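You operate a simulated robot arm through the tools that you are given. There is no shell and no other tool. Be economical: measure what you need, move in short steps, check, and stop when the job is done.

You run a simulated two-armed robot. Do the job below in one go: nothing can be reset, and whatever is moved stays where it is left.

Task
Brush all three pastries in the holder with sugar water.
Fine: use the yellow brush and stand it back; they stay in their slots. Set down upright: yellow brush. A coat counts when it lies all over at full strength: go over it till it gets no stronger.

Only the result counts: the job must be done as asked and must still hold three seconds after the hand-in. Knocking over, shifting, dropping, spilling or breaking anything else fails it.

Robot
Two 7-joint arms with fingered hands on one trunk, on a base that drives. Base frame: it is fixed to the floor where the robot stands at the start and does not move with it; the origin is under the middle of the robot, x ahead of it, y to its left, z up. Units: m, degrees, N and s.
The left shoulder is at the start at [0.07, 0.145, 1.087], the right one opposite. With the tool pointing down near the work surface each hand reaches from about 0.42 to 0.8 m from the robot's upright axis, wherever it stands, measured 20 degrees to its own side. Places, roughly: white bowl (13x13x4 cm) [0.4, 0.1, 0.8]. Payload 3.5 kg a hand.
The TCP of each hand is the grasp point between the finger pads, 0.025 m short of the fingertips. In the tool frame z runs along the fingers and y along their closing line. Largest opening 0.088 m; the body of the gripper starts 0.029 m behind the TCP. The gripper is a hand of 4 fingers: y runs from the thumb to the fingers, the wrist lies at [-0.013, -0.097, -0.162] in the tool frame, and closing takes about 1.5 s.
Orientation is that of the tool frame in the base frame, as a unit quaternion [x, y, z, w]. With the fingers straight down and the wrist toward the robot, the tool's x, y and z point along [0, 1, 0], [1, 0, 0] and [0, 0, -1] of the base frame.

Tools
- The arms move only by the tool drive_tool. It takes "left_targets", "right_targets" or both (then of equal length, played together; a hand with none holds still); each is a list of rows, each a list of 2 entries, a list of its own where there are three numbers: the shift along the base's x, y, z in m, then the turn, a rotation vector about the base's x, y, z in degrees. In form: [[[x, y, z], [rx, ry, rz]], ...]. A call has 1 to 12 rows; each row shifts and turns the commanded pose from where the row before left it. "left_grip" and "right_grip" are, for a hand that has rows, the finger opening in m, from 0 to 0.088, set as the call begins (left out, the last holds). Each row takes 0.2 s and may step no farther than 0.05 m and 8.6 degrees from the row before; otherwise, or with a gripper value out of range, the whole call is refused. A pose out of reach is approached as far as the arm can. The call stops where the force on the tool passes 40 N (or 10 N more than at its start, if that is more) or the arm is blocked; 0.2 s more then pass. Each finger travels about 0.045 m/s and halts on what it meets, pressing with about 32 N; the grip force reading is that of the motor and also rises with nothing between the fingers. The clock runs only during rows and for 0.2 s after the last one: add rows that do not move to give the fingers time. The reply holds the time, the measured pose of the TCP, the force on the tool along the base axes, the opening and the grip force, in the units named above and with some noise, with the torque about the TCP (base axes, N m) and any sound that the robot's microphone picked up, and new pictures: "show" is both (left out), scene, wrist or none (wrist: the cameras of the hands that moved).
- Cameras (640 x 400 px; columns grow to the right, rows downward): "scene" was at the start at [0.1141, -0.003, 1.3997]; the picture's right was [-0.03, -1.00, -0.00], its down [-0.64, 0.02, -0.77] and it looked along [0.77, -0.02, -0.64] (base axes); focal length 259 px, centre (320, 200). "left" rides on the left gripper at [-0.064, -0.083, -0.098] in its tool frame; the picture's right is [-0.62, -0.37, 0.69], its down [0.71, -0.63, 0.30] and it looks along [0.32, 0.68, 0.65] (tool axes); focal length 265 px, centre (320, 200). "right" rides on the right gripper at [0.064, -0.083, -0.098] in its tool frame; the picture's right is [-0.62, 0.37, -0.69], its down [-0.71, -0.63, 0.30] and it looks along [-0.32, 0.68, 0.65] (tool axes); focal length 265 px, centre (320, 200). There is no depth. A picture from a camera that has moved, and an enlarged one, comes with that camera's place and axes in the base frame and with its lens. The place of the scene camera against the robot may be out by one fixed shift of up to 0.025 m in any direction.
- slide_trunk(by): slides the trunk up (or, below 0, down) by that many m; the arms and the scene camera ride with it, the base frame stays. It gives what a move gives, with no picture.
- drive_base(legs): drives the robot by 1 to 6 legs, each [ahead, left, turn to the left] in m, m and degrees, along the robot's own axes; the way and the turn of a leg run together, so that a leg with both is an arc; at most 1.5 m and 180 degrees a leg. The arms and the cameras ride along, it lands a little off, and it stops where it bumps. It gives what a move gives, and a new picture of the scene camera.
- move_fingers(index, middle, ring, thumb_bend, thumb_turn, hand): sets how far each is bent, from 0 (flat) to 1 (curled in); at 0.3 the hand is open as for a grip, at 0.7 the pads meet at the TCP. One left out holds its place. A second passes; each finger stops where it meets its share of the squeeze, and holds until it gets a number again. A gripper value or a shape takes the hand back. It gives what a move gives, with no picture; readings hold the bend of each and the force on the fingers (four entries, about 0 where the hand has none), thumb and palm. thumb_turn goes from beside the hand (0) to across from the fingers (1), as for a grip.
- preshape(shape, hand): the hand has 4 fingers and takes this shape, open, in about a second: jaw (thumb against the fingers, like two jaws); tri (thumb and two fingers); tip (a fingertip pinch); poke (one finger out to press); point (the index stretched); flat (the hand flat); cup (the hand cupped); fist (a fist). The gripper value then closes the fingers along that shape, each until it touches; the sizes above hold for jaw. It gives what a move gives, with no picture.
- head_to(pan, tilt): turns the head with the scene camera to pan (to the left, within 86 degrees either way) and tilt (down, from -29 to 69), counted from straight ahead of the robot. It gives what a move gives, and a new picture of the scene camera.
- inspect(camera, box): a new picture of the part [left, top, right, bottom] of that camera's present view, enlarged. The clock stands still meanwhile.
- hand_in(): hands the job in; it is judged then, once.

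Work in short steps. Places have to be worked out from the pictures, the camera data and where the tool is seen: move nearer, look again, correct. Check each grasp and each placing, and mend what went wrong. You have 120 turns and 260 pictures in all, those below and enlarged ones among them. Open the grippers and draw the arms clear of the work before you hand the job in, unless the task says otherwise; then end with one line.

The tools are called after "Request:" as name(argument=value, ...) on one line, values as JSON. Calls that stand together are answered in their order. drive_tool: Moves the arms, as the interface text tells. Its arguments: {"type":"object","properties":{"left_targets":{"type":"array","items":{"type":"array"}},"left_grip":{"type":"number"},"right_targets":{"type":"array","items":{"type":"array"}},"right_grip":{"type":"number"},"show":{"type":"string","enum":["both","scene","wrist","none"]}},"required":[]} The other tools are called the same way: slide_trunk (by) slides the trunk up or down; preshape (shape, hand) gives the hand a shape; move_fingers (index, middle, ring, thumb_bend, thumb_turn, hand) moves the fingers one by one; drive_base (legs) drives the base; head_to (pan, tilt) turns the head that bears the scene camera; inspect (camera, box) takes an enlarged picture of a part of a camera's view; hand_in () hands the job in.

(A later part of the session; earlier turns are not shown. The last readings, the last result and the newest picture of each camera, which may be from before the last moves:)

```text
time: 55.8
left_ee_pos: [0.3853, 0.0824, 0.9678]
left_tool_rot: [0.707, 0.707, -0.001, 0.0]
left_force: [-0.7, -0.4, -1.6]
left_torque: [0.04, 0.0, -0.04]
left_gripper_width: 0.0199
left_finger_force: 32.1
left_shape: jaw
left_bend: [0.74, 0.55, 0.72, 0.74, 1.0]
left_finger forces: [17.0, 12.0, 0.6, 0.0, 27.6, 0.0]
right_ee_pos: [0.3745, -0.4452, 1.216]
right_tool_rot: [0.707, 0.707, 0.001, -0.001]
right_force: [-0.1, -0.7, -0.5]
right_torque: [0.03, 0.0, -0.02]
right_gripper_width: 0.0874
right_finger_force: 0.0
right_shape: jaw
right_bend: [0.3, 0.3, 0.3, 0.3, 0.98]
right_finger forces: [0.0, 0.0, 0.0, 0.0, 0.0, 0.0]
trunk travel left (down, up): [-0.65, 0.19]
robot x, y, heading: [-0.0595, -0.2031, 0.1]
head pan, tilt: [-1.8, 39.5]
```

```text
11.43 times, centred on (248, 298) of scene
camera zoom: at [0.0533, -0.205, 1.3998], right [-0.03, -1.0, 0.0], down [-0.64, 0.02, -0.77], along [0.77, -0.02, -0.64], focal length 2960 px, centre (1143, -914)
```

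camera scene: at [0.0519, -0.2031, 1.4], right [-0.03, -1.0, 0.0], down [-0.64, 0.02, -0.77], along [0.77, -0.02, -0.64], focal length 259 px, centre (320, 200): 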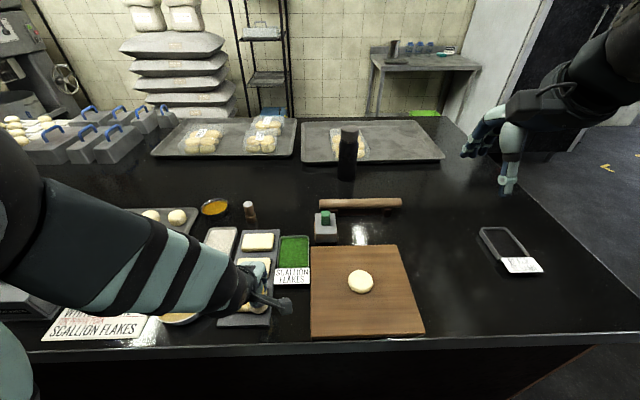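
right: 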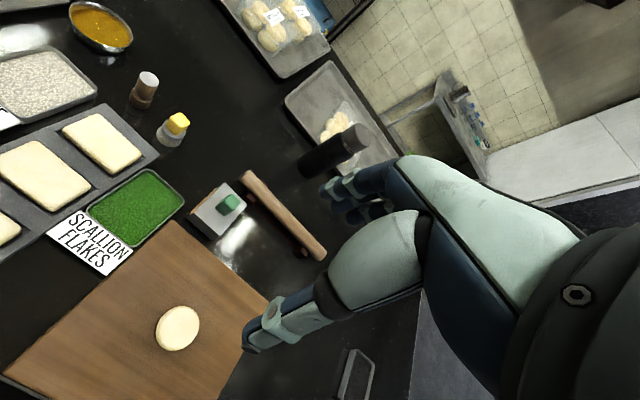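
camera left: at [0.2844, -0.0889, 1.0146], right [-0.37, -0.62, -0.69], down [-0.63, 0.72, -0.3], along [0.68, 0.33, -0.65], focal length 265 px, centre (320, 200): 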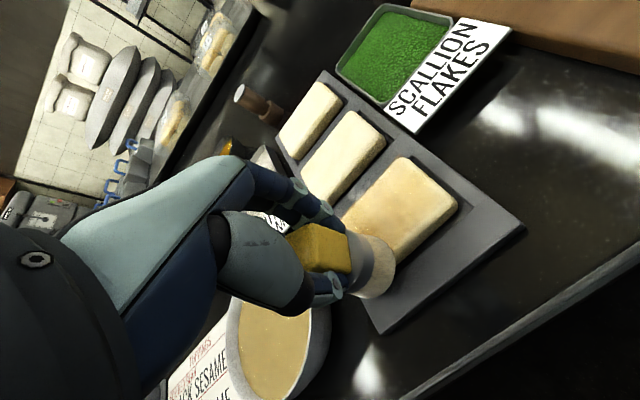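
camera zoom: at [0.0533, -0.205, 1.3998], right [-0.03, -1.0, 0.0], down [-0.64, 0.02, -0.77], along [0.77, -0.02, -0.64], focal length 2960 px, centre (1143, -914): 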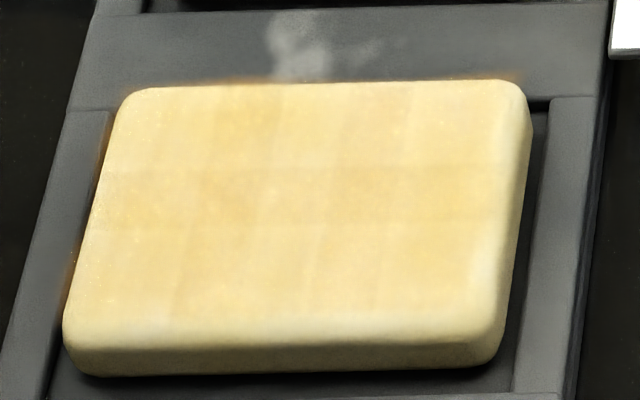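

The coat shows as a grid of patches displaced a few mm far and left of the visible top, so the stroke centre should really be about (0.389,-0.050). Remaining differences are cell-to-cell strength, so I'll re-dip and make two full three-lane passes.

Request:
drive_tool(left_targets=[[[0, 0, -0.03], [0, 0, 0]], [[0, 0, -0.015], [0, 0, 0]], [[0, 0, -0.009], [0, 0, 0]], [[0, 0, 0], [0, 0, 0]], [[0, 0, 0], [0, 0, 0]], [[0, 0, 0.01], [0, 0, 0]], [[0, 0, 0.012], [0, 0, 0]], [[0, 0, 0.012], [0, 0, 0]], [[0, 0, 0], [0, 0, 0]], [[0, 0, 0], [0, 0, 0]], [[0, 0, 0], [0, 0, 0]], [[0, 0, 0.02], [0, 0, 0]]], show="none")

Request:
drive_tool(left_targets=[[[-0.011, -0.034, 0], [0, 0, 0]], [[0, -0.034, 0], [0, 0, 0]], [[0, -0.033, 0], [0, 0, 0]], [[0, 0, -0.03], [0, 0, 0]], [[0, 0, -0.02], [0, 0, 0]], [[0, -0.016, 0], [0, 0, 0]], [[0, -0.016, 0], [0, 0, 0]], [[0, -0.016, 0], [0, 0, 0]], [[0, -0.016, 0], [0, 0, 0]], [[0.014, 0, 0], [0, 0, 0]], [[0, 0.016, 0], [0, 0, 0]], [[0, 0.016, 0], [0, 0, 0]]], show="none")

Request:
drive_tool(left_targets=[[[0, 0.016, 0], [0, 0, 0]], [[0, 0.016, 0], [0, 0, 0]], [[0.014, 0, 0], [0, 0, 0]], [[0, -0.016, 0], [0, 0, 0]], [[0, -0.016, 0], [0, 0, 0]], [[0, -0.016, 0], [0, 0, 0]], [[0, -0.016, 0], [0, 0, 0]], [[0, 0, 0], [0, 0, 0]], [[0, 0.016, 0], [0, 0, 0]], [[0, 0.016, 0], [0, 0, 0]], [[0, 0.016, 0], [0, 0, 0]], [[0, 0.016, 0], [0, 0, 0]]], show="none")

Request:
drive_tool(left_targets=[[[-0.014, 0, 0], [0, 0, 0]], [[0, -0.016, 0], [0, 0, 0]], [[0, -0.016, 0], [0, 0, 0]], [[0, -0.016, 0], [0, 0, 0]], [[0, -0.016, 0], [0, 0, 0]], [[-0.014, 0, 0], [0, 0, 0]], [[0, 0.016, 0], [0, 0, 0]], [[0, 0.016, 0], [0, 0, 0]], [[0, 0.016, 0], [0, 0, 0]], [[0, 0.016, 0], [0, 0, 0]], [[0, 0, 0], [0, 0, 0]]], show="none")

Request:
drive_tool(left_targets=[[[0, 0, 0.02], [0, 0, 0]], [[0, 0, 0.03], [0, 0, 0]], [[0, 0.034, 0], [0, 0, 0]], [[0, 0.034, 0], [0, 0, 0]], [[0.011, 0.033, 0], [0, 0, 0]], [[0, 0, 0], [0, 0, 0]]], show="none")

Request:
inspect(camera="scene", box=[220, 280, 276, 315])

```text
time: 58.4
left_ee_pos: [0.3858, 0.0822, 0.9672]
left_tool_rot: [0.707, 0.707, 0.0, 0.0]
left_force: [-0.5, 0.4, -0.4]
left_torque: [0.01, -0.01, 0.0]
left_gripper_width: 0.0197
left_finger_force: 31.4
left_shape: jaw
left_bend: [0.74, 0.55, 0.72, 0.75, 1.0]
left_finger forces: [17.1, 11.5, 0.4, 0.0, 27.9, 0.0]
right_ee_pos: [0.374, -0.4446, 1.216]
right_tool_rot: [0.707, 0.707, 0.001, 0.0]
right_force: [-0.1, 0.4, 0.1]
right_torque: [0.01, -0.01, 0.02]
right_gripper_width: 0.0878
right_finger_force: 0.1
right_shape: jaw
right_bend: [0.3, 0.3, 0.3, 0.3, 0.98]
right_finger forces: [0.0, 0.1, 0.0, 0.0, 0.0, 0.0]
trunk travel left (down, up): [-0.65, 0.19]
robot x, y, heading: [-0.0618, -0.1986, 0.1]
head pan, tilt: [-1.8, 39.5]
```

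```text
time: 61.0
left_ee_pos: [0.3881, -0.05, 0.9169]
left_tool_rot: [0.707, 0.707, 0.0, 0.0]
left_force: [-1.0, -2.2, 6.3]
left_torque: [-0.15, -0.11, -0.07]
left_gripper_width: 0.0198
left_finger_force: 31.7
left_shape: jaw
left_bend: [0.74, 0.55, 0.72, 0.75, 1.0]
left_finger forces: [22.6, 15.9, 0.6, 0.0, 29.3, 0.1]
right_ee_pos: [0.3733, -0.4443, 1.2154]
right_tool_rot: [0.707, 0.707, 0.001, 0.0]
right_force: [0.6, -0.2, 0.2]
right_torque: [-0.03, 0.01, -0.03]
right_gripper_width: 0.0874
right_finger_force: 0.0
right_shape: jaw
right_bend: [0.3, 0.3, 0.3, 0.3, 0.98]
right_finger forces: [0.0, 0.0, 0.0, 0.1, 0.0, 0.1]
trunk travel left (down, up): [-0.65, 0.19]
robot x, y, heading: [-0.057, -0.2019, -0.2]
head pan, tilt: [-1.8, 39.5]
```

```text
time: 63.6
left_ee_pos: [0.4039, -0.0185, 0.9166]
left_tool_rot: [0.706, 0.708, -0.001, 0.0]
left_force: [-0.2, -1.3, 3.1]
left_torque: [-0.1, -0.11, -0.04]
left_gripper_width: 0.0199
left_finger_force: 32.3
left_shape: jaw
left_bend: [0.74, 0.55, 0.72, 0.75, 1.0]
left_finger forces: [22.0, 15.1, 0.5, 0.0, 28.6, 0.0]
right_ee_pos: [0.3747, -0.4446, 1.215]
right_tool_rot: [0.707, 0.707, 0.0, -0.001]
right_force: [0.2, 0.2, -0.2]
right_torque: [0.0, -0.03, 0.03]
right_gripper_width: 0.0876
right_finger_force: 0.0
right_shape: jaw
right_bend: [0.3, 0.3, 0.3, 0.3, 0.98]
right_finger forces: [0.1, 0.0, 0.0, 0.0, 0.1, 0.0]
trunk travel left (down, up): [-0.65, 0.19]
robot x, y, heading: [-0.0608, -0.2028, -0.2]
head pan, tilt: [-1.8, 39.5]
```

```text
time: 66.0
left_ee_pos: [0.376, -0.0191, 0.9174]
left_tool_rot: [0.707, 0.707, 0.001, 0.0]
left_force: [-1.0, -1.3, 6.9]
left_torque: [-0.1, -0.15, -0.07]
left_gripper_width: 0.0198
left_finger_force: 32.0
left_shape: jaw
left_bend: [0.74, 0.55, 0.72, 0.75, 1.0]
left_finger forces: [23.5, 16.7, 0.4, 0.0, 29.2, 0.0]
right_ee_pos: [0.3747, -0.4453, 1.2149]
right_tool_rot: [0.707, 0.707, 0.001, -0.001]
right_force: [-0.4, 0.2, 0.1]
right_torque: [-0.01, 0.0, 0.02]
right_gripper_width: 0.0877
right_finger_force: 0.1
right_shape: jaw
right_bend: [0.3, 0.3, 0.3, 0.3, 0.98]
right_finger forces: [0.1, 0.1, 0.0, 0.0, 0.0, 0.1]
trunk travel left (down, up): [-0.65, 0.19]
robot x, y, heading: [-0.0612, -0.1983, -0.1]
head pan, tilt: [-1.8, 39.5]
```

```text
time: 67.4
left_ee_pos: [0.3874, 0.0835, 0.9654]
left_tool_rot: [0.707, 0.707, -0.001, -0.001]
left_force: [-0.3, 0.1, -0.6]
left_torque: [0.01, -0.01, 0.0]
left_gripper_width: 0.0195
left_finger_force: 32.1
left_shape: jaw
left_bend: [0.74, 0.55, 0.72, 0.75, 1.0]
left_finger forces: [16.8, 14.0, 0.5, 0.1, 27.7, 0.0]
right_ee_pos: [0.3757, -0.4459, 1.2145]
right_tool_rot: [0.707, 0.707, 0.001, -0.002]
right_force: [0.3, -0.8, -0.7]
right_torque: [0.0, -0.01, -0.01]
right_gripper_width: 0.0876
right_finger_force: 0.1
right_shape: jaw
right_bend: [0.3, 0.3, 0.3, 0.3, 0.98]
right_finger forces: [0.0, 0.0, 0.0, 0.0, 0.1, 0.0]
trunk travel left (down, up): [-0.65, 0.19]
robot x, y, heading: [-0.0586, -0.1999, -0.0]
head pan, tilt: [-1.8, 39.5]
```

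```text
11.43 times, centred on (248, 298) of scene
camera zoom: at [0.0539, -0.2041, 1.3997], right [-0.03, -1.0, 0.0], down [-0.64, 0.02, -0.77], along [0.77, -0.02, -0.64], focal length 2960 px, centre (1143, -914)
```

zoom: 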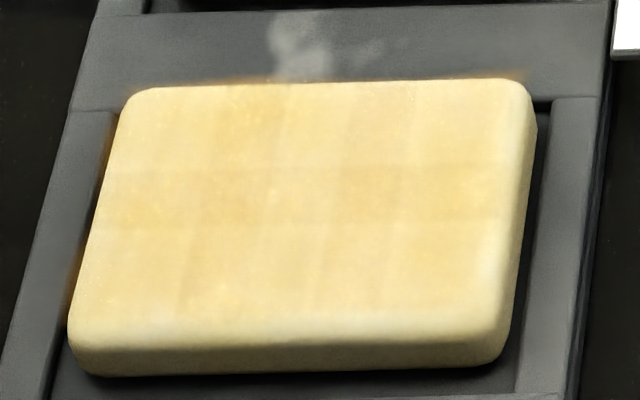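

P3 looks unchanged by the last two passes, so I take it as saturated, with the bands being patch overlaps. Next I re-dip and hover above P2 to check alignment.

Request:
drive_tool(left_targets=[[[0, 0, -0.03], [0, 0, 0]], [[0, 0, -0.015], [0, 0, 0]], [[0, 0, -0.009], [0, 0, 0]], [[0, 0, 0], [0, 0, 0]], [[0, 0, 0], [0, 0, 0]], [[0, 0, 0.01], [0, 0, 0]], [[0, 0, 0.012], [0, 0, 0]], [[0, 0, 0.012], [0, 0, 0]], [[0, 0, 0], [0, 0, 0]], [[0, 0, 0], [0, 0, 0]], [[0, 0, 0], [0, 0, 0]], [[0, 0, 0.02], [0, 0, 0]]], show="none")

Request:
drive_tool(left_targets=[[[0, -0.035, 0], [0, 0, 0]], [[0.03, -0.033, 0], [0, 0, 0]], [[0.03, -0.033, 0], [0, 0, 0]], [[0.031, -0.033, 0], [0, 0, 0]], [[0, 0, -0.03], [0, 0, 0]], [[0, 0, -0.01], [0, 0, 0]], [[0, 0, 0], [0, 0, 0]]], show="wrist")

Request:
inspect(camera="scene", box=[200, 230, 300, 292])

```text
time: 70.0
left_ee_pos: [0.3866, 0.083, 0.9671]
left_tool_rot: [0.708, 0.707, 0.0, 0.0]
left_force: [0.8, -0.5, -0.8]
left_torque: [0.0, 0.0, -0.03]
left_gripper_width: 0.0196
left_finger_force: 31.3
left_shape: jaw
left_bend: [0.74, 0.55, 0.72, 0.75, 1.0]
left_finger forces: [16.9, 12.9, 0.5, 0.1, 27.8, 0.0]
right_ee_pos: [0.3743, -0.4438, 1.2148]
right_tool_rot: [0.707, 0.707, 0.001, -0.001]
right_force: [-0.6, -0.1, 0.1]
right_torque: [-0.04, 0.01, 0.01]
right_gripper_width: 0.0875
right_finger_force: 0.1
right_shape: jaw
right_bend: [0.3, 0.3, 0.3, 0.3, 0.98]
right_finger forces: [0.1, 0.0, 0.1, 0.0, 0.0, 0.1]
trunk travel left (down, up): [-0.65, 0.19]
robot x, y, heading: [-0.0581, -0.2035, -0.2]
head pan, tilt: [-1.8, 39.5]
```

```text
time: 71.6
left_ee_pos: [0.4772, -0.0524, 0.9273]
left_tool_rot: [0.707, 0.707, 0.0, 0.0]
left_force: [0.4, -0.3, -1.1]
left_torque: [-0.03, 0.02, 0.02]
left_gripper_width: 0.0197
left_finger_force: 31.7
left_shape: jaw
left_bend: [0.74, 0.55, 0.72, 0.75, 1.0]
left_finger forces: [16.9, 11.8, 0.5, 0.0, 27.6, 0.1]
right_ee_pos: [0.3754, -0.4449, 1.2141]
right_tool_rot: [0.707, 0.707, 0.0, 0.0]
right_force: [0.5, -0.3, 0.6]
right_torque: [-0.03, -0.01, 0.01]
right_gripper_width: 0.0873
right_finger_force: 0.1
right_shape: jaw
right_bend: [0.3, 0.3, 0.3, 0.3, 0.98]
right_finger forces: [0.1, 0.0, 0.0, 0.0, 0.1, 0.0]
trunk travel left (down, up): [-0.65, 0.19]
robot x, y, heading: [-0.0621, -0.1961, 0.0]
head pan, tilt: [-1.8, 39.5]
camera left: at [0.3939, -0.1162, 1.0253], right [-0.37, -0.62, -0.69], down [-0.63, 0.71, -0.3], along [0.68, 0.32, -0.65], focal length 265 px, centre (320, 200)
```

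left: 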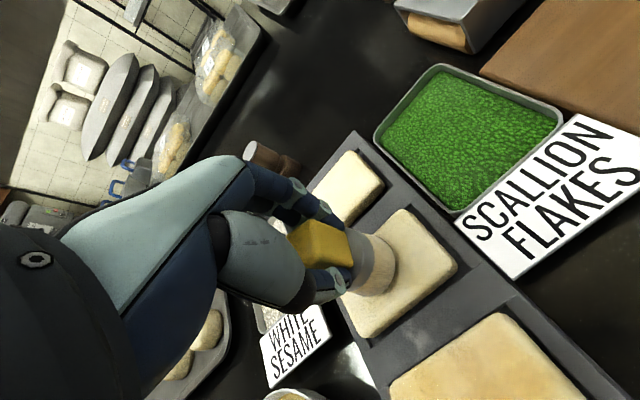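

```text
6.40 times, centred on (250, 261) of scene
camera zoom: at [0.0536, -0.2043, 1.3997], right [-0.03, -1.0, 0.0], down [-0.64, 0.02, -0.77], along [0.77, -0.02, -0.64], focal length 1658 px, centre (768, -190)
```

zoom: 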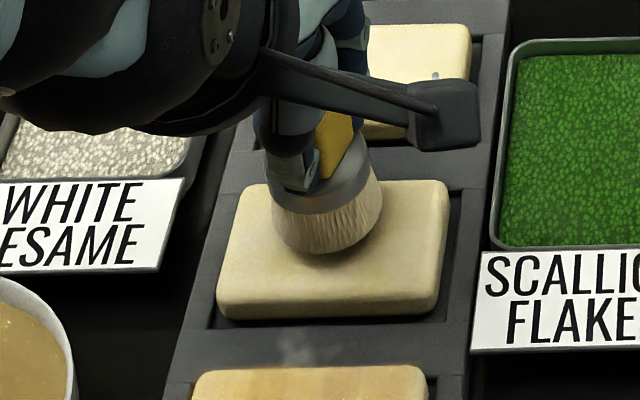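

P2 is aligned with the brush. I'll lower 10 mm, then make three-lane passes.

Request:
drive_tool(left_targets=[[[-0.012, 0.032, 0], [0, 0, 0]], [[0, 0, -0.01], [0, 0, 0]], [[0, -0.016, 0], [0, 0, 0]], [[0, -0.016, 0], [0, 0, 0]], [[0, -0.016, 0], [0, 0, 0]], [[0, -0.016, 0], [0, 0, 0]]], show="none")

Request:
drive_tool(left_targets=[[[0.014, 0, 0], [0, 0, 0]], [[0, 0.016, 0], [0, 0, 0]], [[0, 0.016, 0], [0, 0, 0]], [[0, 0.016, 0], [0, 0, 0]], [[0, 0.016, 0], [0, 0, 0]], [[0.014, 0, 0], [0, 0, 0]], [[0, -0.016, 0], [0, 0, 0]], [[0, -0.016, 0], [0, 0, 0]], [[0, -0.016, 0], [0, 0, 0]], [[0, -0.016, 0], [0, 0, 0]], [[0, 0, 0], [0, 0, 0]]], show="none")

Request:
drive_tool(left_targets=[[[0, 0.016, 0], [0, 0, 0]], [[0, 0.016, 0], [0, 0, 0]], [[0, 0.016, 0], [0, 0, 0]], [[0, 0.016, 0], [0, 0, 0]], [[-0.014, 0, 0], [0, 0, 0]], [[-0.014, 0, 0], [0, 0, 0]], [[0, -0.016, 0], [0, 0, 0]], [[0, -0.016, 0], [0, 0, 0]], [[0, -0.016, 0], [0, 0, 0]], [[0, -0.016, 0], [0, 0, 0]], [[0, 0, 0], [0, 0, 0]]], show="none")

Request:
drive_tool(left_targets=[[[0.014, 0, 0], [0, 0, 0]], [[0, 0.016, 0], [0, 0, 0]], [[0, 0.016, 0], [0, 0, 0]], [[0, 0.016, 0], [0, 0, 0]], [[0, 0.016, 0], [0, 0, 0]], [[0, 0, 0.02], [0, 0, 0]], [[0, 0, 0.03], [0, 0, 0]], [[-0.03, 0.035, 0], [0, 0, 0]], [[-0.03, 0.035, 0], [0, 0, 0]], [[-0.031, 0.032, 0], [0, 0, 0]], [[0, 0, 0], [0, 0, 0]]], show="scene")

Request:
inspect(camera="scene", box=[216, 226, 296, 276])

```text
time: 73.0
left_ee_pos: [0.4658, -0.0838, 0.9176]
left_tool_rot: [0.707, 0.707, 0.001, 0.001]
left_force: [-0.9, 2.4, 8.2]
left_torque: [0.13, -0.1, 0.04]
left_gripper_width: 0.0197
left_finger_force: 31.8
left_shape: jaw
left_bend: [0.74, 0.55, 0.72, 0.75, 1.0]
left_finger forces: [18.0, 16.5, 0.8, 0.0, 29.9, 0.1]
right_ee_pos: [0.3736, -0.4453, 1.2156]
right_tool_rot: [0.707, 0.707, 0.002, 0.0]
right_force: [0.4, 0.1, 0.5]
right_torque: [0.0, 0.01, 0.02]
right_gripper_width: 0.0876
right_finger_force: 0.1
right_shape: jaw
right_bend: [0.3, 0.3, 0.3, 0.3, 0.98]
right_finger forces: [0.0, 0.0, 0.0, 0.1, 0.0, 0.0]
trunk travel left (down, up): [-0.65, 0.19]
robot x, y, heading: [-0.0586, -0.1994, 0.0]
head pan, tilt: [-1.8, 39.5]
```

```text
time: 75.4
left_ee_pos: [0.4929, -0.0832, 0.9161]
left_tool_rot: [0.707, 0.707, 0.0, 0.001]
left_force: [0.0, 2.0, 7.5]
left_torque: [0.03, -0.06, 0.02]
left_gripper_width: 0.0197
left_finger_force: 31.9
left_shape: jaw
left_bend: [0.74, 0.55, 0.72, 0.75, 1.0]
left_finger forces: [18.3, 18.2, 1.0, 0.0, 30.1, 0.1]
right_ee_pos: [0.3738, -0.4447, 1.2155]
right_tool_rot: [0.707, 0.707, 0.002, 0.0]
right_force: [-0.7, 0.3, 0.0]
right_torque: [0.0, -0.01, 0.03]
right_gripper_width: 0.0877
right_finger_force: 0.1
right_shape: jaw
right_bend: [0.3, 0.3, 0.3, 0.3, 0.98]
right_finger forces: [0.1, 0.0, 0.0, 0.1, 0.0, 0.1]
trunk travel left (down, up): [-0.65, 0.19]
robot x, y, heading: [-0.0638, -0.1986, 0.0]
head pan, tilt: [-1.8, 39.5]
```

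```text
time: 77.8
left_ee_pos: [0.4636, -0.0839, 0.9172]
left_tool_rot: [0.707, 0.707, 0.0, 0.001]
left_force: [0.2, 2.2, 11.0]
left_torque: [0.11, -0.11, 0.03]
left_gripper_width: 0.0202
left_finger_force: 31.9
left_shape: jaw
left_bend: [0.74, 0.55, 0.72, 0.75, 1.0]
left_finger forces: [20.2, 22.1, 1.1, 0.0, 30.9, 0.0]
right_ee_pos: [0.3732, -0.4444, 1.2154]
right_tool_rot: [0.707, 0.707, 0.002, 0.0]
right_force: [0.5, 0.6, 0.0]
right_torque: [0.0, -0.01, 0.03]
right_gripper_width: 0.0876
right_finger_force: 0.0
right_shape: jaw
right_bend: [0.3, 0.3, 0.3, 0.3, 0.98]
right_finger forces: [0.0, 0.1, 0.1, 0.1, 0.0, 0.0]
trunk travel left (down, up): [-0.65, 0.19]
robot x, y, heading: [-0.06, -0.1992, 0.2]
head pan, tilt: [-1.8, 39.5]
```

```text
time: 80.2
left_ee_pos: [0.3885, 0.0825, 0.9674]
left_tool_rot: [0.707, 0.707, 0.0, -0.001]
left_force: [-0.4, 0.1, 0.2]
left_torque: [-0.01, 0.01, -0.02]
left_gripper_width: 0.0196
left_finger_force: 31.9
left_shape: jaw
left_bend: [0.74, 0.55, 0.72, 0.75, 1.0]
left_finger forces: [17.2, 16.4, 0.7, 0.0, 28.1, 0.0]
right_ee_pos: [0.376, -0.444, 1.2148]
right_tool_rot: [0.707, 0.707, 0.001, 0.0]
right_force: [-0.1, 0.4, 0.5]
right_torque: [-0.01, 0.01, -0.01]
right_gripper_width: 0.0876
right_finger_force: 0.0
right_shape: jaw
right_bend: [0.3, 0.3, 0.3, 0.3, 0.98]
right_finger forces: [0.0, 0.0, 0.0, 0.0, 0.0, 0.0]
trunk travel left (down, up): [-0.65, 0.19]
robot x, y, heading: [-0.0621, -0.2, -0.2]
head pan, tilt: [-1.8, 39.5]
camera scene: at [0.0547, -0.2041, 1.3996], right [-0.03, -1.0, 0.0], down [-0.64, 0.02, -0.77], along [0.77, -0.02, -0.64], focal length 259 px, centre (320, 200)
```

scene: 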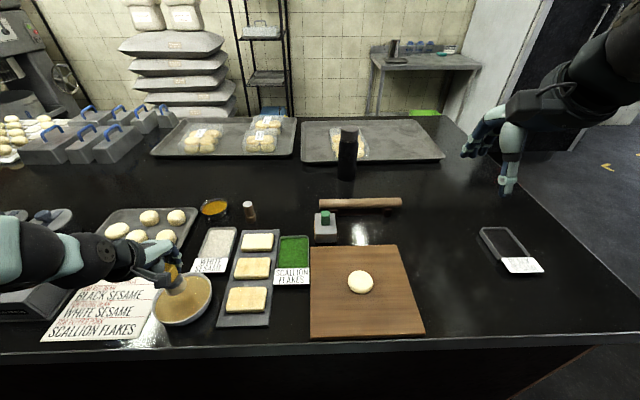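

```text
8.00 times, centred on (256, 251) of scene
camera zoom: at [0.0547, -0.2041, 1.3996], right [-0.03, -1.0, 0.0], down [-0.64, 0.02, -0.77], along [0.77, -0.02, -0.64], focal length 2072 px, centre (832, -208)
```

zoom: 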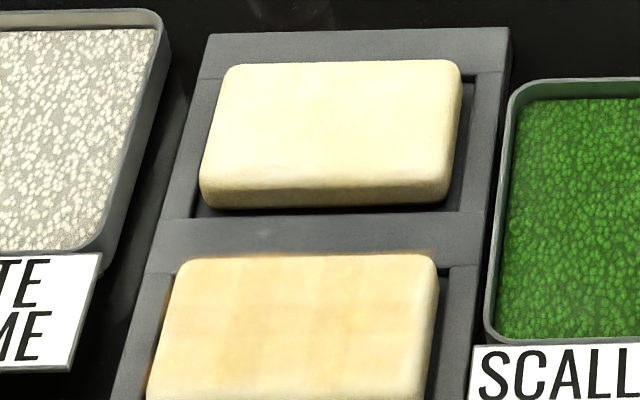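

P2 took a good coat. I'll re-dip, do another pass on it, then compare P2 with P3.

Request:
inspect(camera="scene", box=[216, 252, 296, 316])

Request:
drive_tool(left_targets=[[[0, 0, -0.03], [0, 0, 0]], [[0, 0, -0.015], [0, 0, 0]], [[0, 0, -0.009], [0, 0, 0]], [[0, 0, 0], [0, 0, 0]], [[0, 0, 0], [0, 0, 0]], [[0, 0, 0.01], [0, 0, 0]], [[0, 0, 0.012], [0, 0, 0]], [[0, 0, 0.012], [0, 0, 0]], [[0, 0, 0], [0, 0, 0]], [[0, 0, 0], [0, 0, 0]], [[0, 0, 0], [0, 0, 0]], [[0, 0, 0.02], [0, 0, 0]]], show="none")

Request:
drive_tool(left_targets=[[[0, -0.035, 0], [0, 0, 0]], [[0.03, -0.033, 0], [0, 0, 0]], [[0.03, -0.033, 0], [0, 0, 0]], [[0.019, 0, 0], [0, 0, 0]], [[0, 0, -0.03], [0, 0, 0]], [[0, 0, -0.02], [0, 0, 0]], [[0, -0.016, 0], [0, 0, 0]], [[0, -0.016, 0], [0, 0, 0]], [[0, -0.016, 0], [0, 0, 0]], [[0, -0.016, 0], [0, 0, 0]], [[0.014, 0, 0], [0, 0, 0]]], show="none")

Request:
drive_tool(left_targets=[[[0, 0.016, 0], [0, 0, 0]], [[0, 0.016, 0], [0, 0, 0]], [[0, 0.016, 0], [0, 0, 0]], [[0, 0.016, 0], [0, 0, 0]], [[0.014, 0, 0], [0, 0, 0]], [[0, -0.016, 0], [0, 0, 0]], [[0, -0.016, 0], [0, 0, 0]], [[0, -0.016, 0], [0, 0, 0]], [[0, -0.016, 0], [0, 0, 0]], [[-0.014, 0, 0], [0, 0, 0]], [[-0.014, 0, 0], [0, 0, 0]]], show="none")

Request:
drive_tool(left_targets=[[[0, 0.016, 0], [0, 0, 0]], [[0, 0.016, 0], [0, 0, 0]], [[0, 0.016, 0], [0, 0, 0]], [[0, 0.016, 0], [0, 0, 0]], [[0, 0, 0.02], [0, 0, 0]], [[0, 0, 0.03], [0, 0, 0]], [[-0.02, 0.035, 0], [0, 0, 0]], [[-0.03, 0.035, 0], [0, 0, 0]], [[-0.029, 0.032, 0], [0, 0, 0]], [[0, 0, 0], [0, 0, 0]]], show="none")

Request:
inspect(camera="scene", box=[216, 252, 296, 316])

```text
6.25 times, centred on (256, 284) of scene
camera zoom: at [0.0547, -0.2041, 1.3996], right [-0.03, -1.0, 0.0], down [-0.64, 0.02, -0.77], along [0.77, -0.02, -0.64], focal length 1619 px, centre (720, -325)
```

zoom: 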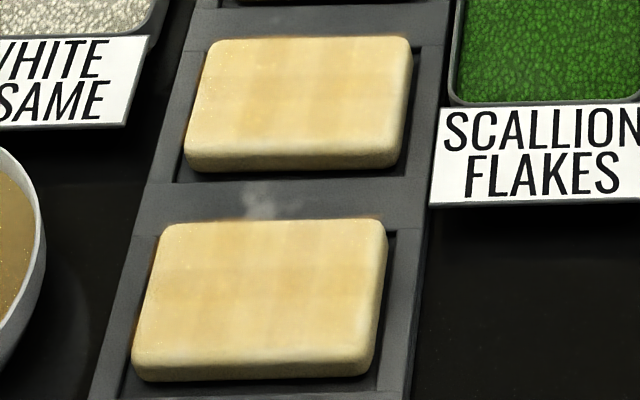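

```text
time: 82.8
left_ee_pos: [0.3877, 0.0821, 0.9679]
left_tool_rot: [0.707, 0.707, -0.001, 0.0]
left_force: [0.3, 0.0, -0.2]
left_torque: [-0.03, 0.0, 0.02]
left_gripper_width: 0.0197
left_finger_force: 31.9
left_shape: jaw
left_bend: [0.74, 0.55, 0.72, 0.75, 1.0]
left_finger forces: [17.3, 15.0, 0.8, 0.0, 28.1, 0.0]
right_ee_pos: [0.3742, -0.4446, 1.2156]
right_tool_rot: [0.707, 0.707, 0.001, 0.0]
right_force: [0.1, -0.4, 0.2]
right_torque: [0.01, 0.0, 0.0]
right_gripper_width: 0.0875
right_finger_force: 0.1
right_shape: jaw
right_bend: [0.3, 0.3, 0.3, 0.3, 0.98]
right_finger forces: [0.0, 0.1, 0.0, 0.0, 0.0, 0.0]
trunk travel left (down, up): [-0.65, 0.19]
robot x, y, heading: [-0.0614, -0.2008, -0.1]
head pan, tilt: [-1.8, 39.5]
```

```text
time: 85.2
left_ee_pos: [0.4806, -0.0831, 0.9177]
left_tool_rot: [0.708, 0.707, 0.0, 0.001]
left_force: [-2.2, 0.4, 9.2]
left_torque: [-0.1, 0.03, 0.0]
left_gripper_width: 0.0199
left_finger_force: 31.5
left_shape: jaw
left_bend: [0.74, 0.55, 0.72, 0.75, 1.0]
left_finger forces: [21.3, 17.3, 1.2, 0.1, 32.4, 0.1]
right_ee_pos: [0.3743, -0.4448, 1.2164]
right_tool_rot: [0.707, 0.708, 0.001, -0.001]
right_force: [0.4, -1.3, -0.3]
right_torque: [0.02, 0.02, -0.01]
right_gripper_width: 0.0874
right_finger_force: 0.0
right_shape: jaw
right_bend: [0.3, 0.3, 0.3, 0.3, 0.98]
right_finger forces: [0.1, 0.1, 0.0, 0.0, 0.0, 0.1]
trunk travel left (down, up): [-0.65, 0.19]
robot x, y, heading: [-0.0593, -0.2017, 0.1]
head pan, tilt: [-1.8, 39.5]
```

```text
time: 87.6
left_ee_pos: [0.467, -0.083, 0.9181]
left_tool_rot: [0.707, 0.707, 0.0, 0.001]
left_force: [2.3, 0.2, 5.7]
left_torque: [-0.05, -0.17, 0.0]
left_gripper_width: 0.0196
left_finger_force: 32.4
left_shape: jaw
left_bend: [0.74, 0.55, 0.72, 0.75, 1.0]
left_finger forces: [21.9, 16.6, 0.8, 0.1, 27.5, 0.1]
right_ee_pos: [0.3748, -0.4449, 1.2142]
right_tool_rot: [0.707, 0.707, 0.001, 0.0]
right_force: [0.5, -0.9, -0.5]
right_torque: [0.04, 0.0, -0.03]
right_gripper_width: 0.0875
right_finger_force: 0.0
right_shape: jaw
right_bend: [0.3, 0.3, 0.3, 0.3, 0.98]
right_finger forces: [0.0, 0.0, 0.1, 0.0, 0.0, 0.0]
trunk travel left (down, up): [-0.65, 0.19]
robot x, y, heading: [-0.0615, -0.203, -0.0]
head pan, tilt: [-1.8, 39.5]
```

```text
time: 89.8
left_ee_pos: [0.389, 0.0845, 0.9658]
left_tool_rot: [0.707, 0.707, -0.001, 0.0]
left_force: [-0.1, -0.2, -0.1]
left_torque: [0.0, 0.02, 0.01]
left_gripper_width: 0.0197
left_finger_force: 31.8
left_shape: jaw
left_bend: [0.74, 0.55, 0.72, 0.75, 1.0]
left_finger forces: [17.2, 13.5, 0.8, 0.0, 27.9, 0.1]
right_ee_pos: [0.3745, -0.4446, 1.2136]
right_tool_rot: [0.707, 0.707, -0.001, -0.002]
right_force: [0.2, -0.2, 0.3]
right_torque: [-0.02, 0.03, 0.0]
right_gripper_width: 0.0877
right_finger_force: 0.1
right_shape: jaw
right_bend: [0.3, 0.3, 0.3, 0.3, 0.98]
right_finger forces: [0.1, 0.0, 0.0, 0.1, 0.0, 0.0]
trunk travel left (down, up): [-0.65, 0.19]
robot x, y, heading: [-0.0597, -0.1961, -0.1]
head pan, tilt: [-1.8, 39.5]
```

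```text
6.25 times, centred on (256, 284) of scene
camera zoom: at [0.0548, -0.2042, 1.3996], right [-0.03, -1.0, 0.0], down [-0.64, 0.02, -0.77], along [0.77, -0.02, -0.64], focal length 1619 px, centre (720, -325)
```

zoom: 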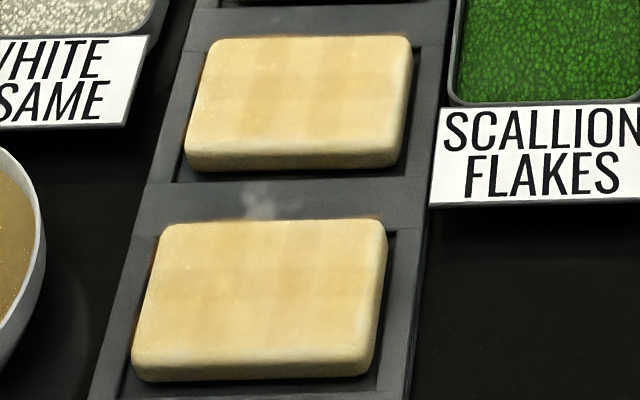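

P2 is unchanged after the extra pass, so both P2 and P3 are saturated. Next I dip again and hover over P1, checking clearance to the brown bottle.

Request:
drive_tool(left_targets=[[[0, 0, -0.03], [0, 0, 0]], [[0, 0, -0.015], [0, 0, 0]], [[0, 0, -0.009], [0, 0, 0]], [[0, 0, 0], [0, 0, 0]], [[0, 0, 0], [0, 0, 0]], [[0, 0, 0.01], [0, 0, 0]], [[0, 0, 0.012], [0, 0, 0]], [[0, 0, 0.012], [0, 0, 0]], [[0, 0, 0], [0, 0, 0]], [[0, 0, 0], [0, 0, 0]], [[0, 0, 0], [0, 0, 0]], [[0, 0, 0.02], [0, 0, 0]]], show="none")

Request:
drive_tool(left_targets=[[[0, -0.035, 0.01], [0, 0, 0]], [[0.035, -0.033, 0], [0, 0, 0]], [[0.035, -0.033, 0], [0, 0, 0]], [[0.035, -0.033, 0], [0, 0, 0]], [[0.035, 0, 0], [0, 0, 0]], [[0.037, 0, 0], [0, 0, 0]], [[0, 0, -0.03], [0, 0, 0]], [[0, 0, -0.02], [0, 0, 0]], [[0, 0, 0], [0, 0, 0]]], show="wrist")

Request:
inspect(camera="scene", box=[200, 195, 300, 270])

```text
time: 92.4
left_ee_pos: [0.3875, 0.0852, 0.9671]
left_tool_rot: [0.707, 0.707, 0.0, 0.0]
left_force: [-0.1, -1.0, -0.6]
left_torque: [-0.04, -0.01, -0.02]
left_gripper_width: 0.0199
left_finger_force: 31.6
left_shape: jaw
left_bend: [0.74, 0.55, 0.72, 0.75, 1.0]
left_finger forces: [17.1, 13.0, 0.8, 0.0, 27.7, 0.1]
right_ee_pos: [0.3735, -0.4452, 1.2155]
right_tool_rot: [0.708, 0.707, 0.002, 0.0]
right_force: [0.2, 0.2, 0.6]
right_torque: [0.0, -0.02, -0.02]
right_gripper_width: 0.0874
right_finger_force: 0.0
right_shape: jaw
right_bend: [0.3, 0.3, 0.3, 0.3, 0.98]
right_finger forces: [0.0, 0.0, 0.0, 0.0, 0.0, 0.0]
trunk travel left (down, up): [-0.65, 0.19]
robot x, y, heading: [-0.06, -0.198, 0.1]
head pan, tilt: [-1.8, 39.5]
```

```text
time: 94.4
left_ee_pos: [0.5654, -0.0507, 0.9269]
left_tool_rot: [0.707, 0.707, 0.001, 0.0]
left_force: [-0.6, 0.5, -0.6]
left_torque: [-0.01, -0.04, -0.01]
left_gripper_width: 0.02
left_finger_force: 31.8
left_shape: jaw
left_bend: [0.74, 0.55, 0.72, 0.75, 1.0]
left_finger forces: [17.1, 11.7, 0.7, 0.0, 27.4, 0.1]
right_ee_pos: [0.3746, -0.4455, 1.2148]
right_tool_rot: [0.707, 0.707, 0.001, -0.001]
right_force: [0.1, 0.8, -0.4]
right_torque: [0.03, 0.01, -0.03]
right_gripper_width: 0.0876
right_finger_force: 0.0
right_shape: jaw
right_bend: [0.3, 0.3, 0.3, 0.3, 0.98]
right_finger forces: [0.1, 0.0, 0.1, 0.0, 0.0, 0.0]
trunk travel left (down, up): [-0.65, 0.19]
robot x, y, heading: [-0.06, -0.202, 0.1]
head pan, tilt: [-1.8, 39.5]
camera left: at [0.4823, -0.1137, 1.0259], right [-0.37, -0.62, -0.69], down [-0.63, 0.71, -0.3], along [0.68, 0.32, -0.65], focal length 265 px, centre (320, 200)
```

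left: 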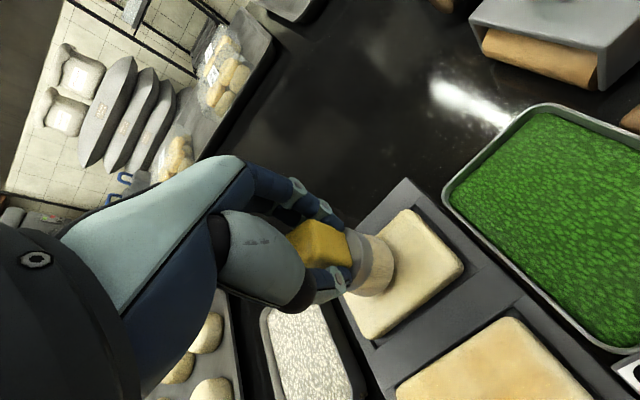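

```text
5.33 times, centred on (250, 232) of scene
camera zoom: at [0.0536, -0.204, 1.3997], right [-0.03, -1.0, 0.0], down [-0.64, 0.02, -0.77], along [0.77, -0.02, -0.64], focal length 1381 px, centre (693, 27)
```

zoom: 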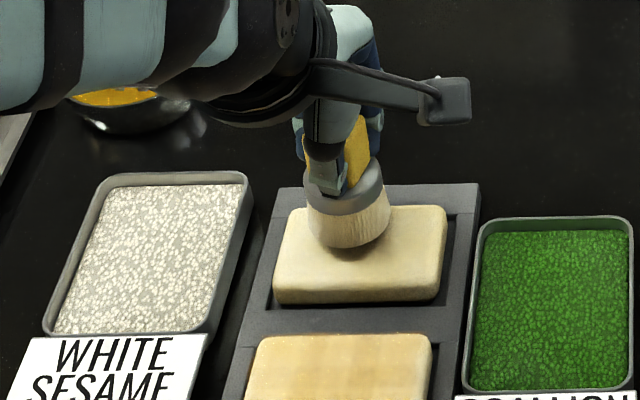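

Alignment on P1 is fine and no forces show. The bottle at about (0.667,-0.006) keeps 2 cm or more of clearance, so I'll do the three-lane passes.

Request:
drive_tool(left_targets=[[[-0.012, 0.03, 0], [0, 0, 0]], [[0, 0, -0.01], [0, 0, 0]], [[0, -0.016, 0], [0, 0, 0]], [[0, -0.016, 0], [0, 0, 0]], [[0, -0.016, 0], [0, 0, 0]], [[0, -0.016, 0], [0, 0, 0]]], show="none")

Request:
drive_tool(left_targets=[[[0.014, 0, 0], [0, 0, 0]], [[0, 0.016, 0], [0, 0, 0]], [[0, 0.016, 0], [0, 0, 0]], [[0, 0.016, 0], [0, 0, 0]], [[0, 0.016, 0], [0, 0, 0]], [[0.012, 0, 0], [0, 0, 0]], [[0, -0.016, 0], [0, 0, 0]], [[0, -0.016, 0], [0, 0, 0]], [[0, -0.016, 0], [0, 0, 0]], [[0, -0.016, 0], [0, 0, 0]], [[0, 0, 0], [0, 0, 0]]], show="none")

Request:
drive_tool(left_targets=[[[0, 0.016, 0], [0, 0, 0]], [[0, 0.016, 0], [0, 0, 0]], [[0, 0.016, 0], [0, 0, 0]], [[0, 0.016, 0], [0, 0, 0]], [[-0.013, 0, 0], [0, 0, 0]], [[-0.013, 0, 0], [0, 0, 0]], [[0, -0.016, 0], [0, 0, 0]], [[0, -0.016, 0], [0, 0, 0]], [[0, -0.016, 0], [0, 0, 0]], [[0, -0.016, 0], [0, 0, 0]], [[0, 0, 0], [0, 0, 0]]], show="none")

Request:
drive_tool(left_targets=[[[0.014, 0, 0], [0, 0, 0]], [[0, 0.016, 0], [0, 0, 0]], [[0, 0.016, 0], [0, 0, 0]], [[0, 0.016, 0], [0, 0, 0]], [[0, 0.016, 0], [0, 0, 0]], [[0, 0, 0.02], [0, 0, 0]], [[0, 0, 0.03], [0, 0, 0]], [[-0.045, 0, 0.01], [0, 0, 0]], [[-0.045, 0.01, 0], [0, 0, 0]], [[-0.037, 0.03, 0], [0, 0, 0]], [[-0.032, 0.03, 0], [0, 0, 0]], [[-0.02, 0.035, -0.01], [0, 0, 0]]], show="scene")

Request:
inspect(camera="scene", box=[216, 226, 296, 290])

```text
time: 95.8
left_ee_pos: [0.5527, -0.0843, 0.9174]
left_tool_rot: [0.707, 0.708, 0.001, 0.001]
left_force: [-0.6, 2.6, 6.4]
left_torque: [0.17, -0.12, 0.04]
left_gripper_width: 0.0195
left_finger_force: 32.2
left_shape: jaw
left_bend: [0.74, 0.55, 0.72, 0.75, 1.0]
left_finger forces: [17.4, 15.1, 0.8, 0.1, 28.7, 0.0]
right_ee_pos: [0.3743, -0.4448, 1.2149]
right_tool_rot: [0.707, 0.707, 0.0, -0.001]
right_force: [-0.4, -0.4, -0.1]
right_torque: [-0.03, -0.03, -0.02]
right_gripper_width: 0.0875
right_finger_force: 0.0
right_shape: jaw
right_bend: [0.3, 0.3, 0.3, 0.3, 0.98]
right_finger forces: [0.0, 0.1, 0.1, 0.0, 0.1, 0.0]
trunk travel left (down, up): [-0.65, 0.19]
robot x, y, heading: [-0.0615, -0.1998, 0.1]
head pan, tilt: [-1.8, 39.5]
```

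```text
time: 98.2
left_ee_pos: [0.5795, -0.0838, 0.9168]
left_tool_rot: [0.707, 0.707, 0.0, 0.001]
left_force: [-0.5, 1.7, 7.7]
left_torque: [0.16, -0.05, 0.04]
left_gripper_width: 0.0195
left_finger_force: 32.2
left_shape: jaw
left_bend: [0.74, 0.55, 0.72, 0.75, 1.0]
left_finger forces: [17.3, 18.1, 1.4, 0.0, 30.5, 0.0]
right_ee_pos: [0.3748, -0.4435, 1.2162]
right_tool_rot: [0.708, 0.707, 0.001, 0.001]
right_force: [-0.5, -0.5, 0.1]
right_torque: [0.01, -0.02, -0.01]
right_gripper_width: 0.0877
right_finger_force: 0.0
right_shape: jaw
right_bend: [0.3, 0.3, 0.3, 0.3, 0.98]
right_finger forces: [0.1, 0.0, 0.1, 0.0, 0.1, 0.0]
trunk travel left (down, up): [-0.65, 0.19]
robot x, y, heading: [-0.0611, -0.1983, -0.2]
head pan, tilt: [-1.8, 39.5]
```

```text
time: 100.6
left_ee_pos: [0.5522, -0.0845, 0.917]
left_tool_rot: [0.707, 0.707, 0.0, 0.001]
left_force: [0.0, 1.7, 6.6]
left_torque: [0.1, -0.08, 0.04]
left_gripper_width: 0.02
left_finger_force: 32.1
left_shape: jaw
left_bend: [0.74, 0.55, 0.72, 0.75, 1.0]
left_finger forces: [18.6, 17.8, 1.0, 0.0, 30.0, 0.0]
right_ee_pos: [0.3729, -0.4439, 1.2156]
right_tool_rot: [0.707, 0.707, 0.002, 0.001]
right_force: [-0.3, 0.2, 0.5]
right_torque: [-0.01, -0.02, -0.01]
right_gripper_width: 0.0875
right_finger_force: 0.1
right_shape: jaw
right_bend: [0.3, 0.3, 0.3, 0.3, 0.98]
right_finger forces: [0.0, 0.1, 0.1, 0.1, 0.1, 0.0]
trunk travel left (down, up): [-0.65, 0.19]
robot x, y, heading: [-0.0589, -0.2024, -0.1]
head pan, tilt: [-1.8, 39.5]
```

```text
time: 103.2
left_ee_pos: [0.3879, 0.0871, 0.9659]
left_tool_rot: [0.707, 0.707, -0.001, 0.001]
left_force: [0.0, 0.0, -0.1]
left_torque: [-0.02, 0.0, -0.01]
left_gripper_width: 0.0198
left_finger_force: 32.1
left_shape: jaw
left_bend: [0.74, 0.55, 0.72, 0.75, 1.0]
left_finger forces: [16.9, 14.3, 0.9, 0.0, 27.3, 0.1]
right_ee_pos: [0.3749, -0.4421, 1.2152]
right_tool_rot: [0.707, 0.707, 0.0, 0.0]
right_force: [-0.5, 0.4, 0.2]
right_torque: [-0.04, -0.01, 0.02]
right_gripper_width: 0.0874
right_finger_force: 0.0
right_shape: jaw
right_bend: [0.3, 0.3, 0.3, 0.3, 0.98]
right_finger forces: [0.1, 0.0, 0.0, 0.0, 0.0, 0.0]
trunk travel left (down, up): [-0.65, 0.19]
robot x, y, heading: [-0.0641, -0.2022, -0.0]
head pan, tilt: [-1.8, 39.5]
camera scene: at [0.0534, -0.2017, 1.3998], right [-0.03, -1.0, 0.0], down [-0.64, 0.02, -0.77], along [0.77, -0.03, -0.64], focal length 259 px, centre (320, 200)
```

scene: 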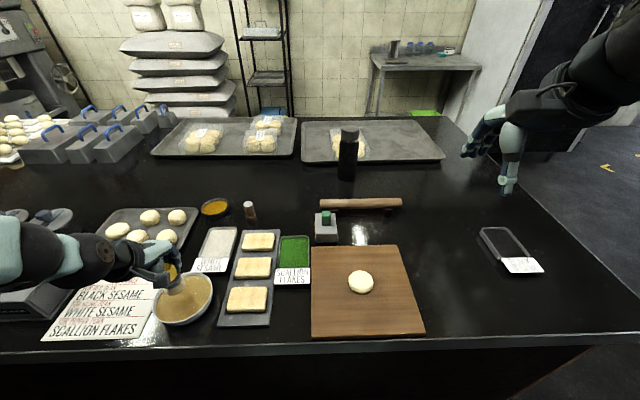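

```text
6.25 times, centred on (256, 258) of scene
camera zoom: at [0.0534, -0.2017, 1.3998], right [-0.03, -1.0, 0.0], down [-0.64, 0.02, -0.77], along [0.77, -0.03, -0.64], focal length 1619 px, centre (720, -162)
```

zoom: 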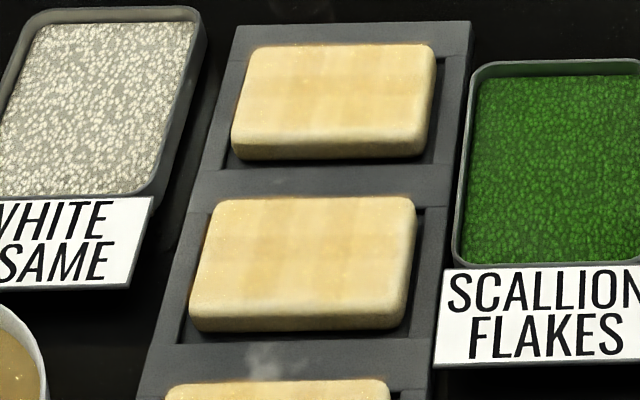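

P1 matches the others. One more dip and pass on P1 will confirm it gets no stronger.

Request:
drive_tool(left_targets=[[[0, -0.002, -0.03], [0, 0, 0]], [[0, 0, -0.015], [0, 0, 0]], [[0, 0, -0.009], [0, 0, 0]], [[0, 0, 0], [0, 0, 0]], [[0, 0, 0], [0, 0, 0]], [[0, 0, 0.01], [0, 0, 0]], [[0, 0, 0.012], [0, 0, 0]], [[0, 0, 0.012], [0, 0, 0]], [[0, 0, 0], [0, 0, 0]], [[0, 0, 0], [0, 0, 0]], [[0, 0, 0], [0, 0, 0]], [[0, 0, 0.02], [0, 0, 0]]], show="none")

Request:
drive_tool(left_targets=[[[0, -0.035, 0.01], [0, 0, 0]], [[0.033, -0.035, 0], [0, 0, 0]], [[0.033, -0.035, 0], [0, 0, 0]], [[0.033, 0, 0], [0, 0, 0]], [[0.033, 0, 0], [0, 0, 0]], [[0.033, 0, 0], [0, 0, 0]], [[0, 0, -0.03], [0, 0, 0]], [[0, 0, -0.02], [0, 0, 0]], [[0, 0, 0], [0, 0, 0]]], show="none")

Request:
drive_tool(left_targets=[[[0, 0, -0.01], [0, 0, 0]], [[0, -0.016, 0], [0, 0, 0]], [[0, -0.016, 0], [0, 0, 0]], [[0, -0.016, 0], [0, 0, 0]], [[0, -0.016, 0], [0, 0, 0]], [[0.014, 0, 0], [0, 0, 0]], [[0, 0.016, 0], [0, 0, 0]], [[0, 0.016, 0], [0, 0, 0]], [[0, 0.016, 0], [0, 0, 0]], [[0, 0.016, 0], [0, 0, 0]], [[0.012, 0, 0], [0, 0, 0]]], show="none")

Request:
drive_tool(left_targets=[[[0, -0.016, 0], [0, 0, 0]], [[0, -0.016, 0], [0, 0, 0]], [[0, -0.016, 0], [0, 0, 0]], [[0, -0.016, 0], [0, 0, 0]], [[-0.013, 0, 0], [0, 0, 0]], [[-0.013, 0, 0], [0, 0, 0]], [[0, 0.016, 0], [0, 0, 0]], [[0, 0.016, 0], [0, 0, 0]], [[0, 0.016, 0], [0, 0, 0]], [[0, 0.016, 0], [0, 0, 0]], [[0, 0, 0.02], [0, 0, 0]], [[0, 0, 0.03], [0, 0, 0]]], show="none")

Request:
drive_tool(left_targets=[[[-0.045, 0, 0.01], [0, 0, 0]], [[-0.045, 0.01, 0], [0, 0, 0]], [[-0.035, 0.03, 0], [0, 0, 0]], [[-0.025, 0.03, 0], [0, 0, 0]], [[-0.017, 0.035, -0.01], [0, 0, 0]], [[0, 0, 0], [0, 0, 0]]], show="none")

Request:
inspect(camera="scene", box=[216, 226, 296, 290])

Request:
inspect(camera="left", box=[320, 0, 640, 200])

```text
time: 105.8
left_ee_pos: [0.3878, 0.0819, 0.9671]
left_tool_rot: [0.707, 0.707, 0.0, 0.0]
left_force: [-0.4, -0.4, -0.7]
left_torque: [0.01, -0.03, -0.02]
left_gripper_width: 0.02
left_finger_force: 31.8
left_shape: jaw
left_bend: [0.74, 0.55, 0.72, 0.75, 1.0]
left_finger forces: [16.9, 13.8, 0.8, 0.0, 27.7, 0.1]
right_ee_pos: [0.3753, -0.4451, 1.2145]
right_tool_rot: [0.708, 0.707, 0.001, 0.0]
right_force: [-0.3, -0.1, -0.2]
right_torque: [0.01, -0.03, 0.01]
right_gripper_width: 0.0875
right_finger_force: 0.0
right_shape: jaw
right_bend: [0.3, 0.3, 0.3, 0.3, 0.98]
right_finger forces: [0.0, 0.0, 0.0, 0.0, 0.1, 0.0]
trunk travel left (down, up): [-0.65, 0.19]
robot x, y, heading: [-0.0623, -0.1956, -0.0]
head pan, tilt: [-1.8, 39.5]
```

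```text
time: 107.8
left_ee_pos: [0.5549, -0.0222, 0.9263]
left_tool_rot: [0.707, 0.707, 0.0, 0.0]
left_force: [-0.1, -0.6, -1.7]
left_torque: [-0.01, -0.03, 0.0]
left_gripper_width: 0.0197
left_finger_force: 32.1
left_shape: jaw
left_bend: [0.74, 0.55, 0.72, 0.75, 1.0]
left_finger forces: [16.8, 12.4, 0.8, 0.1, 27.2, 0.0]
right_ee_pos: [0.3748, -0.4446, 1.2152]
right_tool_rot: [0.707, 0.707, 0.001, -0.001]
right_force: [-0.2, -0.6, -0.4]
right_torque: [0.01, -0.02, 0.02]
right_gripper_width: 0.0875
right_finger_force: 0.0
right_shape: jaw
right_bend: [0.3, 0.3, 0.3, 0.3, 0.98]
right_finger forces: [0.0, 0.1, 0.0, 0.1, 0.0, 0.1]
trunk travel left (down, up): [-0.65, 0.19]
robot x, y, heading: [-0.0583, -0.201, 0.0]
head pan, tilt: [-1.8, 39.5]
```

```text
time: 110.2
left_ee_pos: [0.5799, -0.0209, 0.9174]
left_tool_rot: [0.706, 0.708, 0.001, 0.001]
left_force: [-2.4, 0.9, 5.5]
left_torque: [-0.06, 0.09, -0.01]
left_gripper_width: 0.0197
left_finger_force: 31.7
left_shape: jaw
left_bend: [0.74, 0.55, 0.72, 0.75, 1.0]
left_finger forces: [19.2, 16.3, 1.7, 0.1, 30.9, 0.0]
right_ee_pos: [0.3743, -0.445, 1.215]
right_tool_rot: [0.707, 0.708, 0.0, -0.001]
right_force: [-1.1, -0.5, 0.2]
right_torque: [0.02, -0.02, 0.01]
right_gripper_width: 0.0876
right_finger_force: 0.1
right_shape: jaw
right_bend: [0.3, 0.3, 0.3, 0.3, 0.98]
right_finger forces: [0.0, 0.1, 0.1, 0.1, 0.0, 0.0]
trunk travel left (down, up): [-0.65, 0.19]
robot x, y, heading: [-0.0586, -0.2003, -0.0]
head pan, tilt: [-1.8, 39.5]
```

```text
time: 112.8
left_ee_pos: [0.5517, -0.0226, 0.9667]
left_tool_rot: [0.707, 0.707, 0.0, 0.001]
left_force: [0.0, 0.4, 0.0]
left_torque: [0.02, 0.04, -0.01]
left_gripper_width: 0.0195
left_finger_force: 31.9
left_shape: jaw
left_bend: [0.74, 0.55, 0.72, 0.75, 1.0]
left_finger forces: [17.0, 15.2, 0.9, 0.0, 27.5, 0.1]
right_ee_pos: [0.3744, -0.4441, 1.2154]
right_tool_rot: [0.707, 0.707, 0.001, 0.0]
right_force: [0.3, 0.2, -0.2]
right_torque: [-0.02, -0.01, 0.02]
right_gripper_width: 0.0878
right_finger_force: 0.0
right_shape: jaw
right_bend: [0.3, 0.3, 0.3, 0.3, 0.98]
right_finger forces: [0.1, 0.1, 0.0, 0.1, 0.1, 0.1]
trunk travel left (down, up): [-0.65, 0.19]
robot x, y, heading: [-0.0593, -0.2009, 0.2]
head pan, tilt: [-1.8, 39.5]
```

```text
time: 114.2
left_ee_pos: [0.3877, 0.0821, 0.9668]
left_tool_rot: [0.707, 0.707, -0.001, 0.0]
left_force: [0.7, -0.2, 0.3]
left_torque: [0.03, 0.0, 0.01]
left_gripper_width: 0.0195
left_finger_force: 32.2
left_shape: jaw
left_bend: [0.74, 0.55, 0.72, 0.75, 1.0]
left_finger forces: [16.9, 13.1, 0.9, 0.0, 27.3, 0.1]
right_ee_pos: [0.3745, -0.4462, 1.2149]
right_tool_rot: [0.707, 0.707, 0.0, 0.0]
right_force: [-0.2, -0.1, -0.3]
right_torque: [0.0, -0.02, -0.03]
right_gripper_width: 0.0879
right_finger_force: 0.1
right_shape: jaw
right_bend: [0.3, 0.3, 0.3, 0.3, 0.98]
right_finger forces: [0.0, 0.1, 0.0, 0.0, 0.0, 0.0]
trunk travel left (down, up): [-0.65, 0.19]
robot x, y, heading: [-0.0606, -0.2059, 0.1]
head pan, tilt: [-1.8, 39.5]
```

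```text
6.25 times, centred on (256, 258) of scene
camera zoom: at [0.0541, -0.2045, 1.3997], right [-0.03, -1.0, 0.0], down [-0.64, 0.02, -0.77], along [0.77, -0.02, -0.64], focal length 1619 px, centre (720, -162)
```

zoom: 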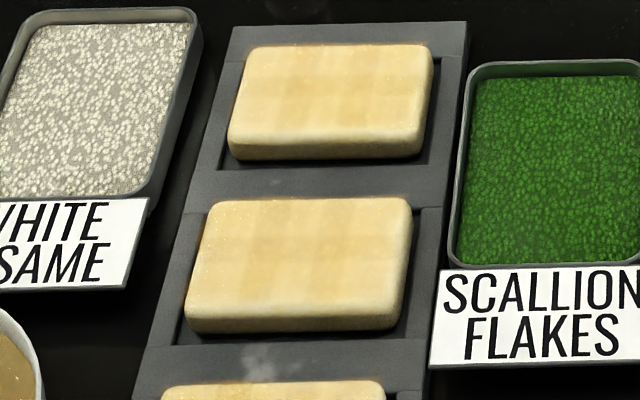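

```text
2.00 times, centred on (480, 100) of left
camera zoom: at [0.3033, 0.0189, 1.0647], right [-0.37, -0.62, -0.69], down [-0.63, 0.71, -0.3], along [0.68, 0.32, -0.65], focal length 531 px, centre (0, 400)
```

zoom: 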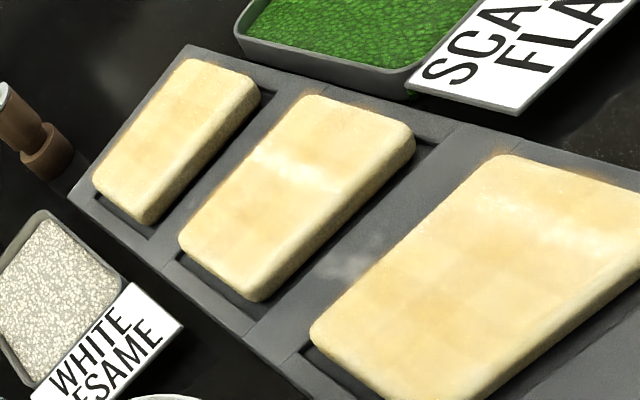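

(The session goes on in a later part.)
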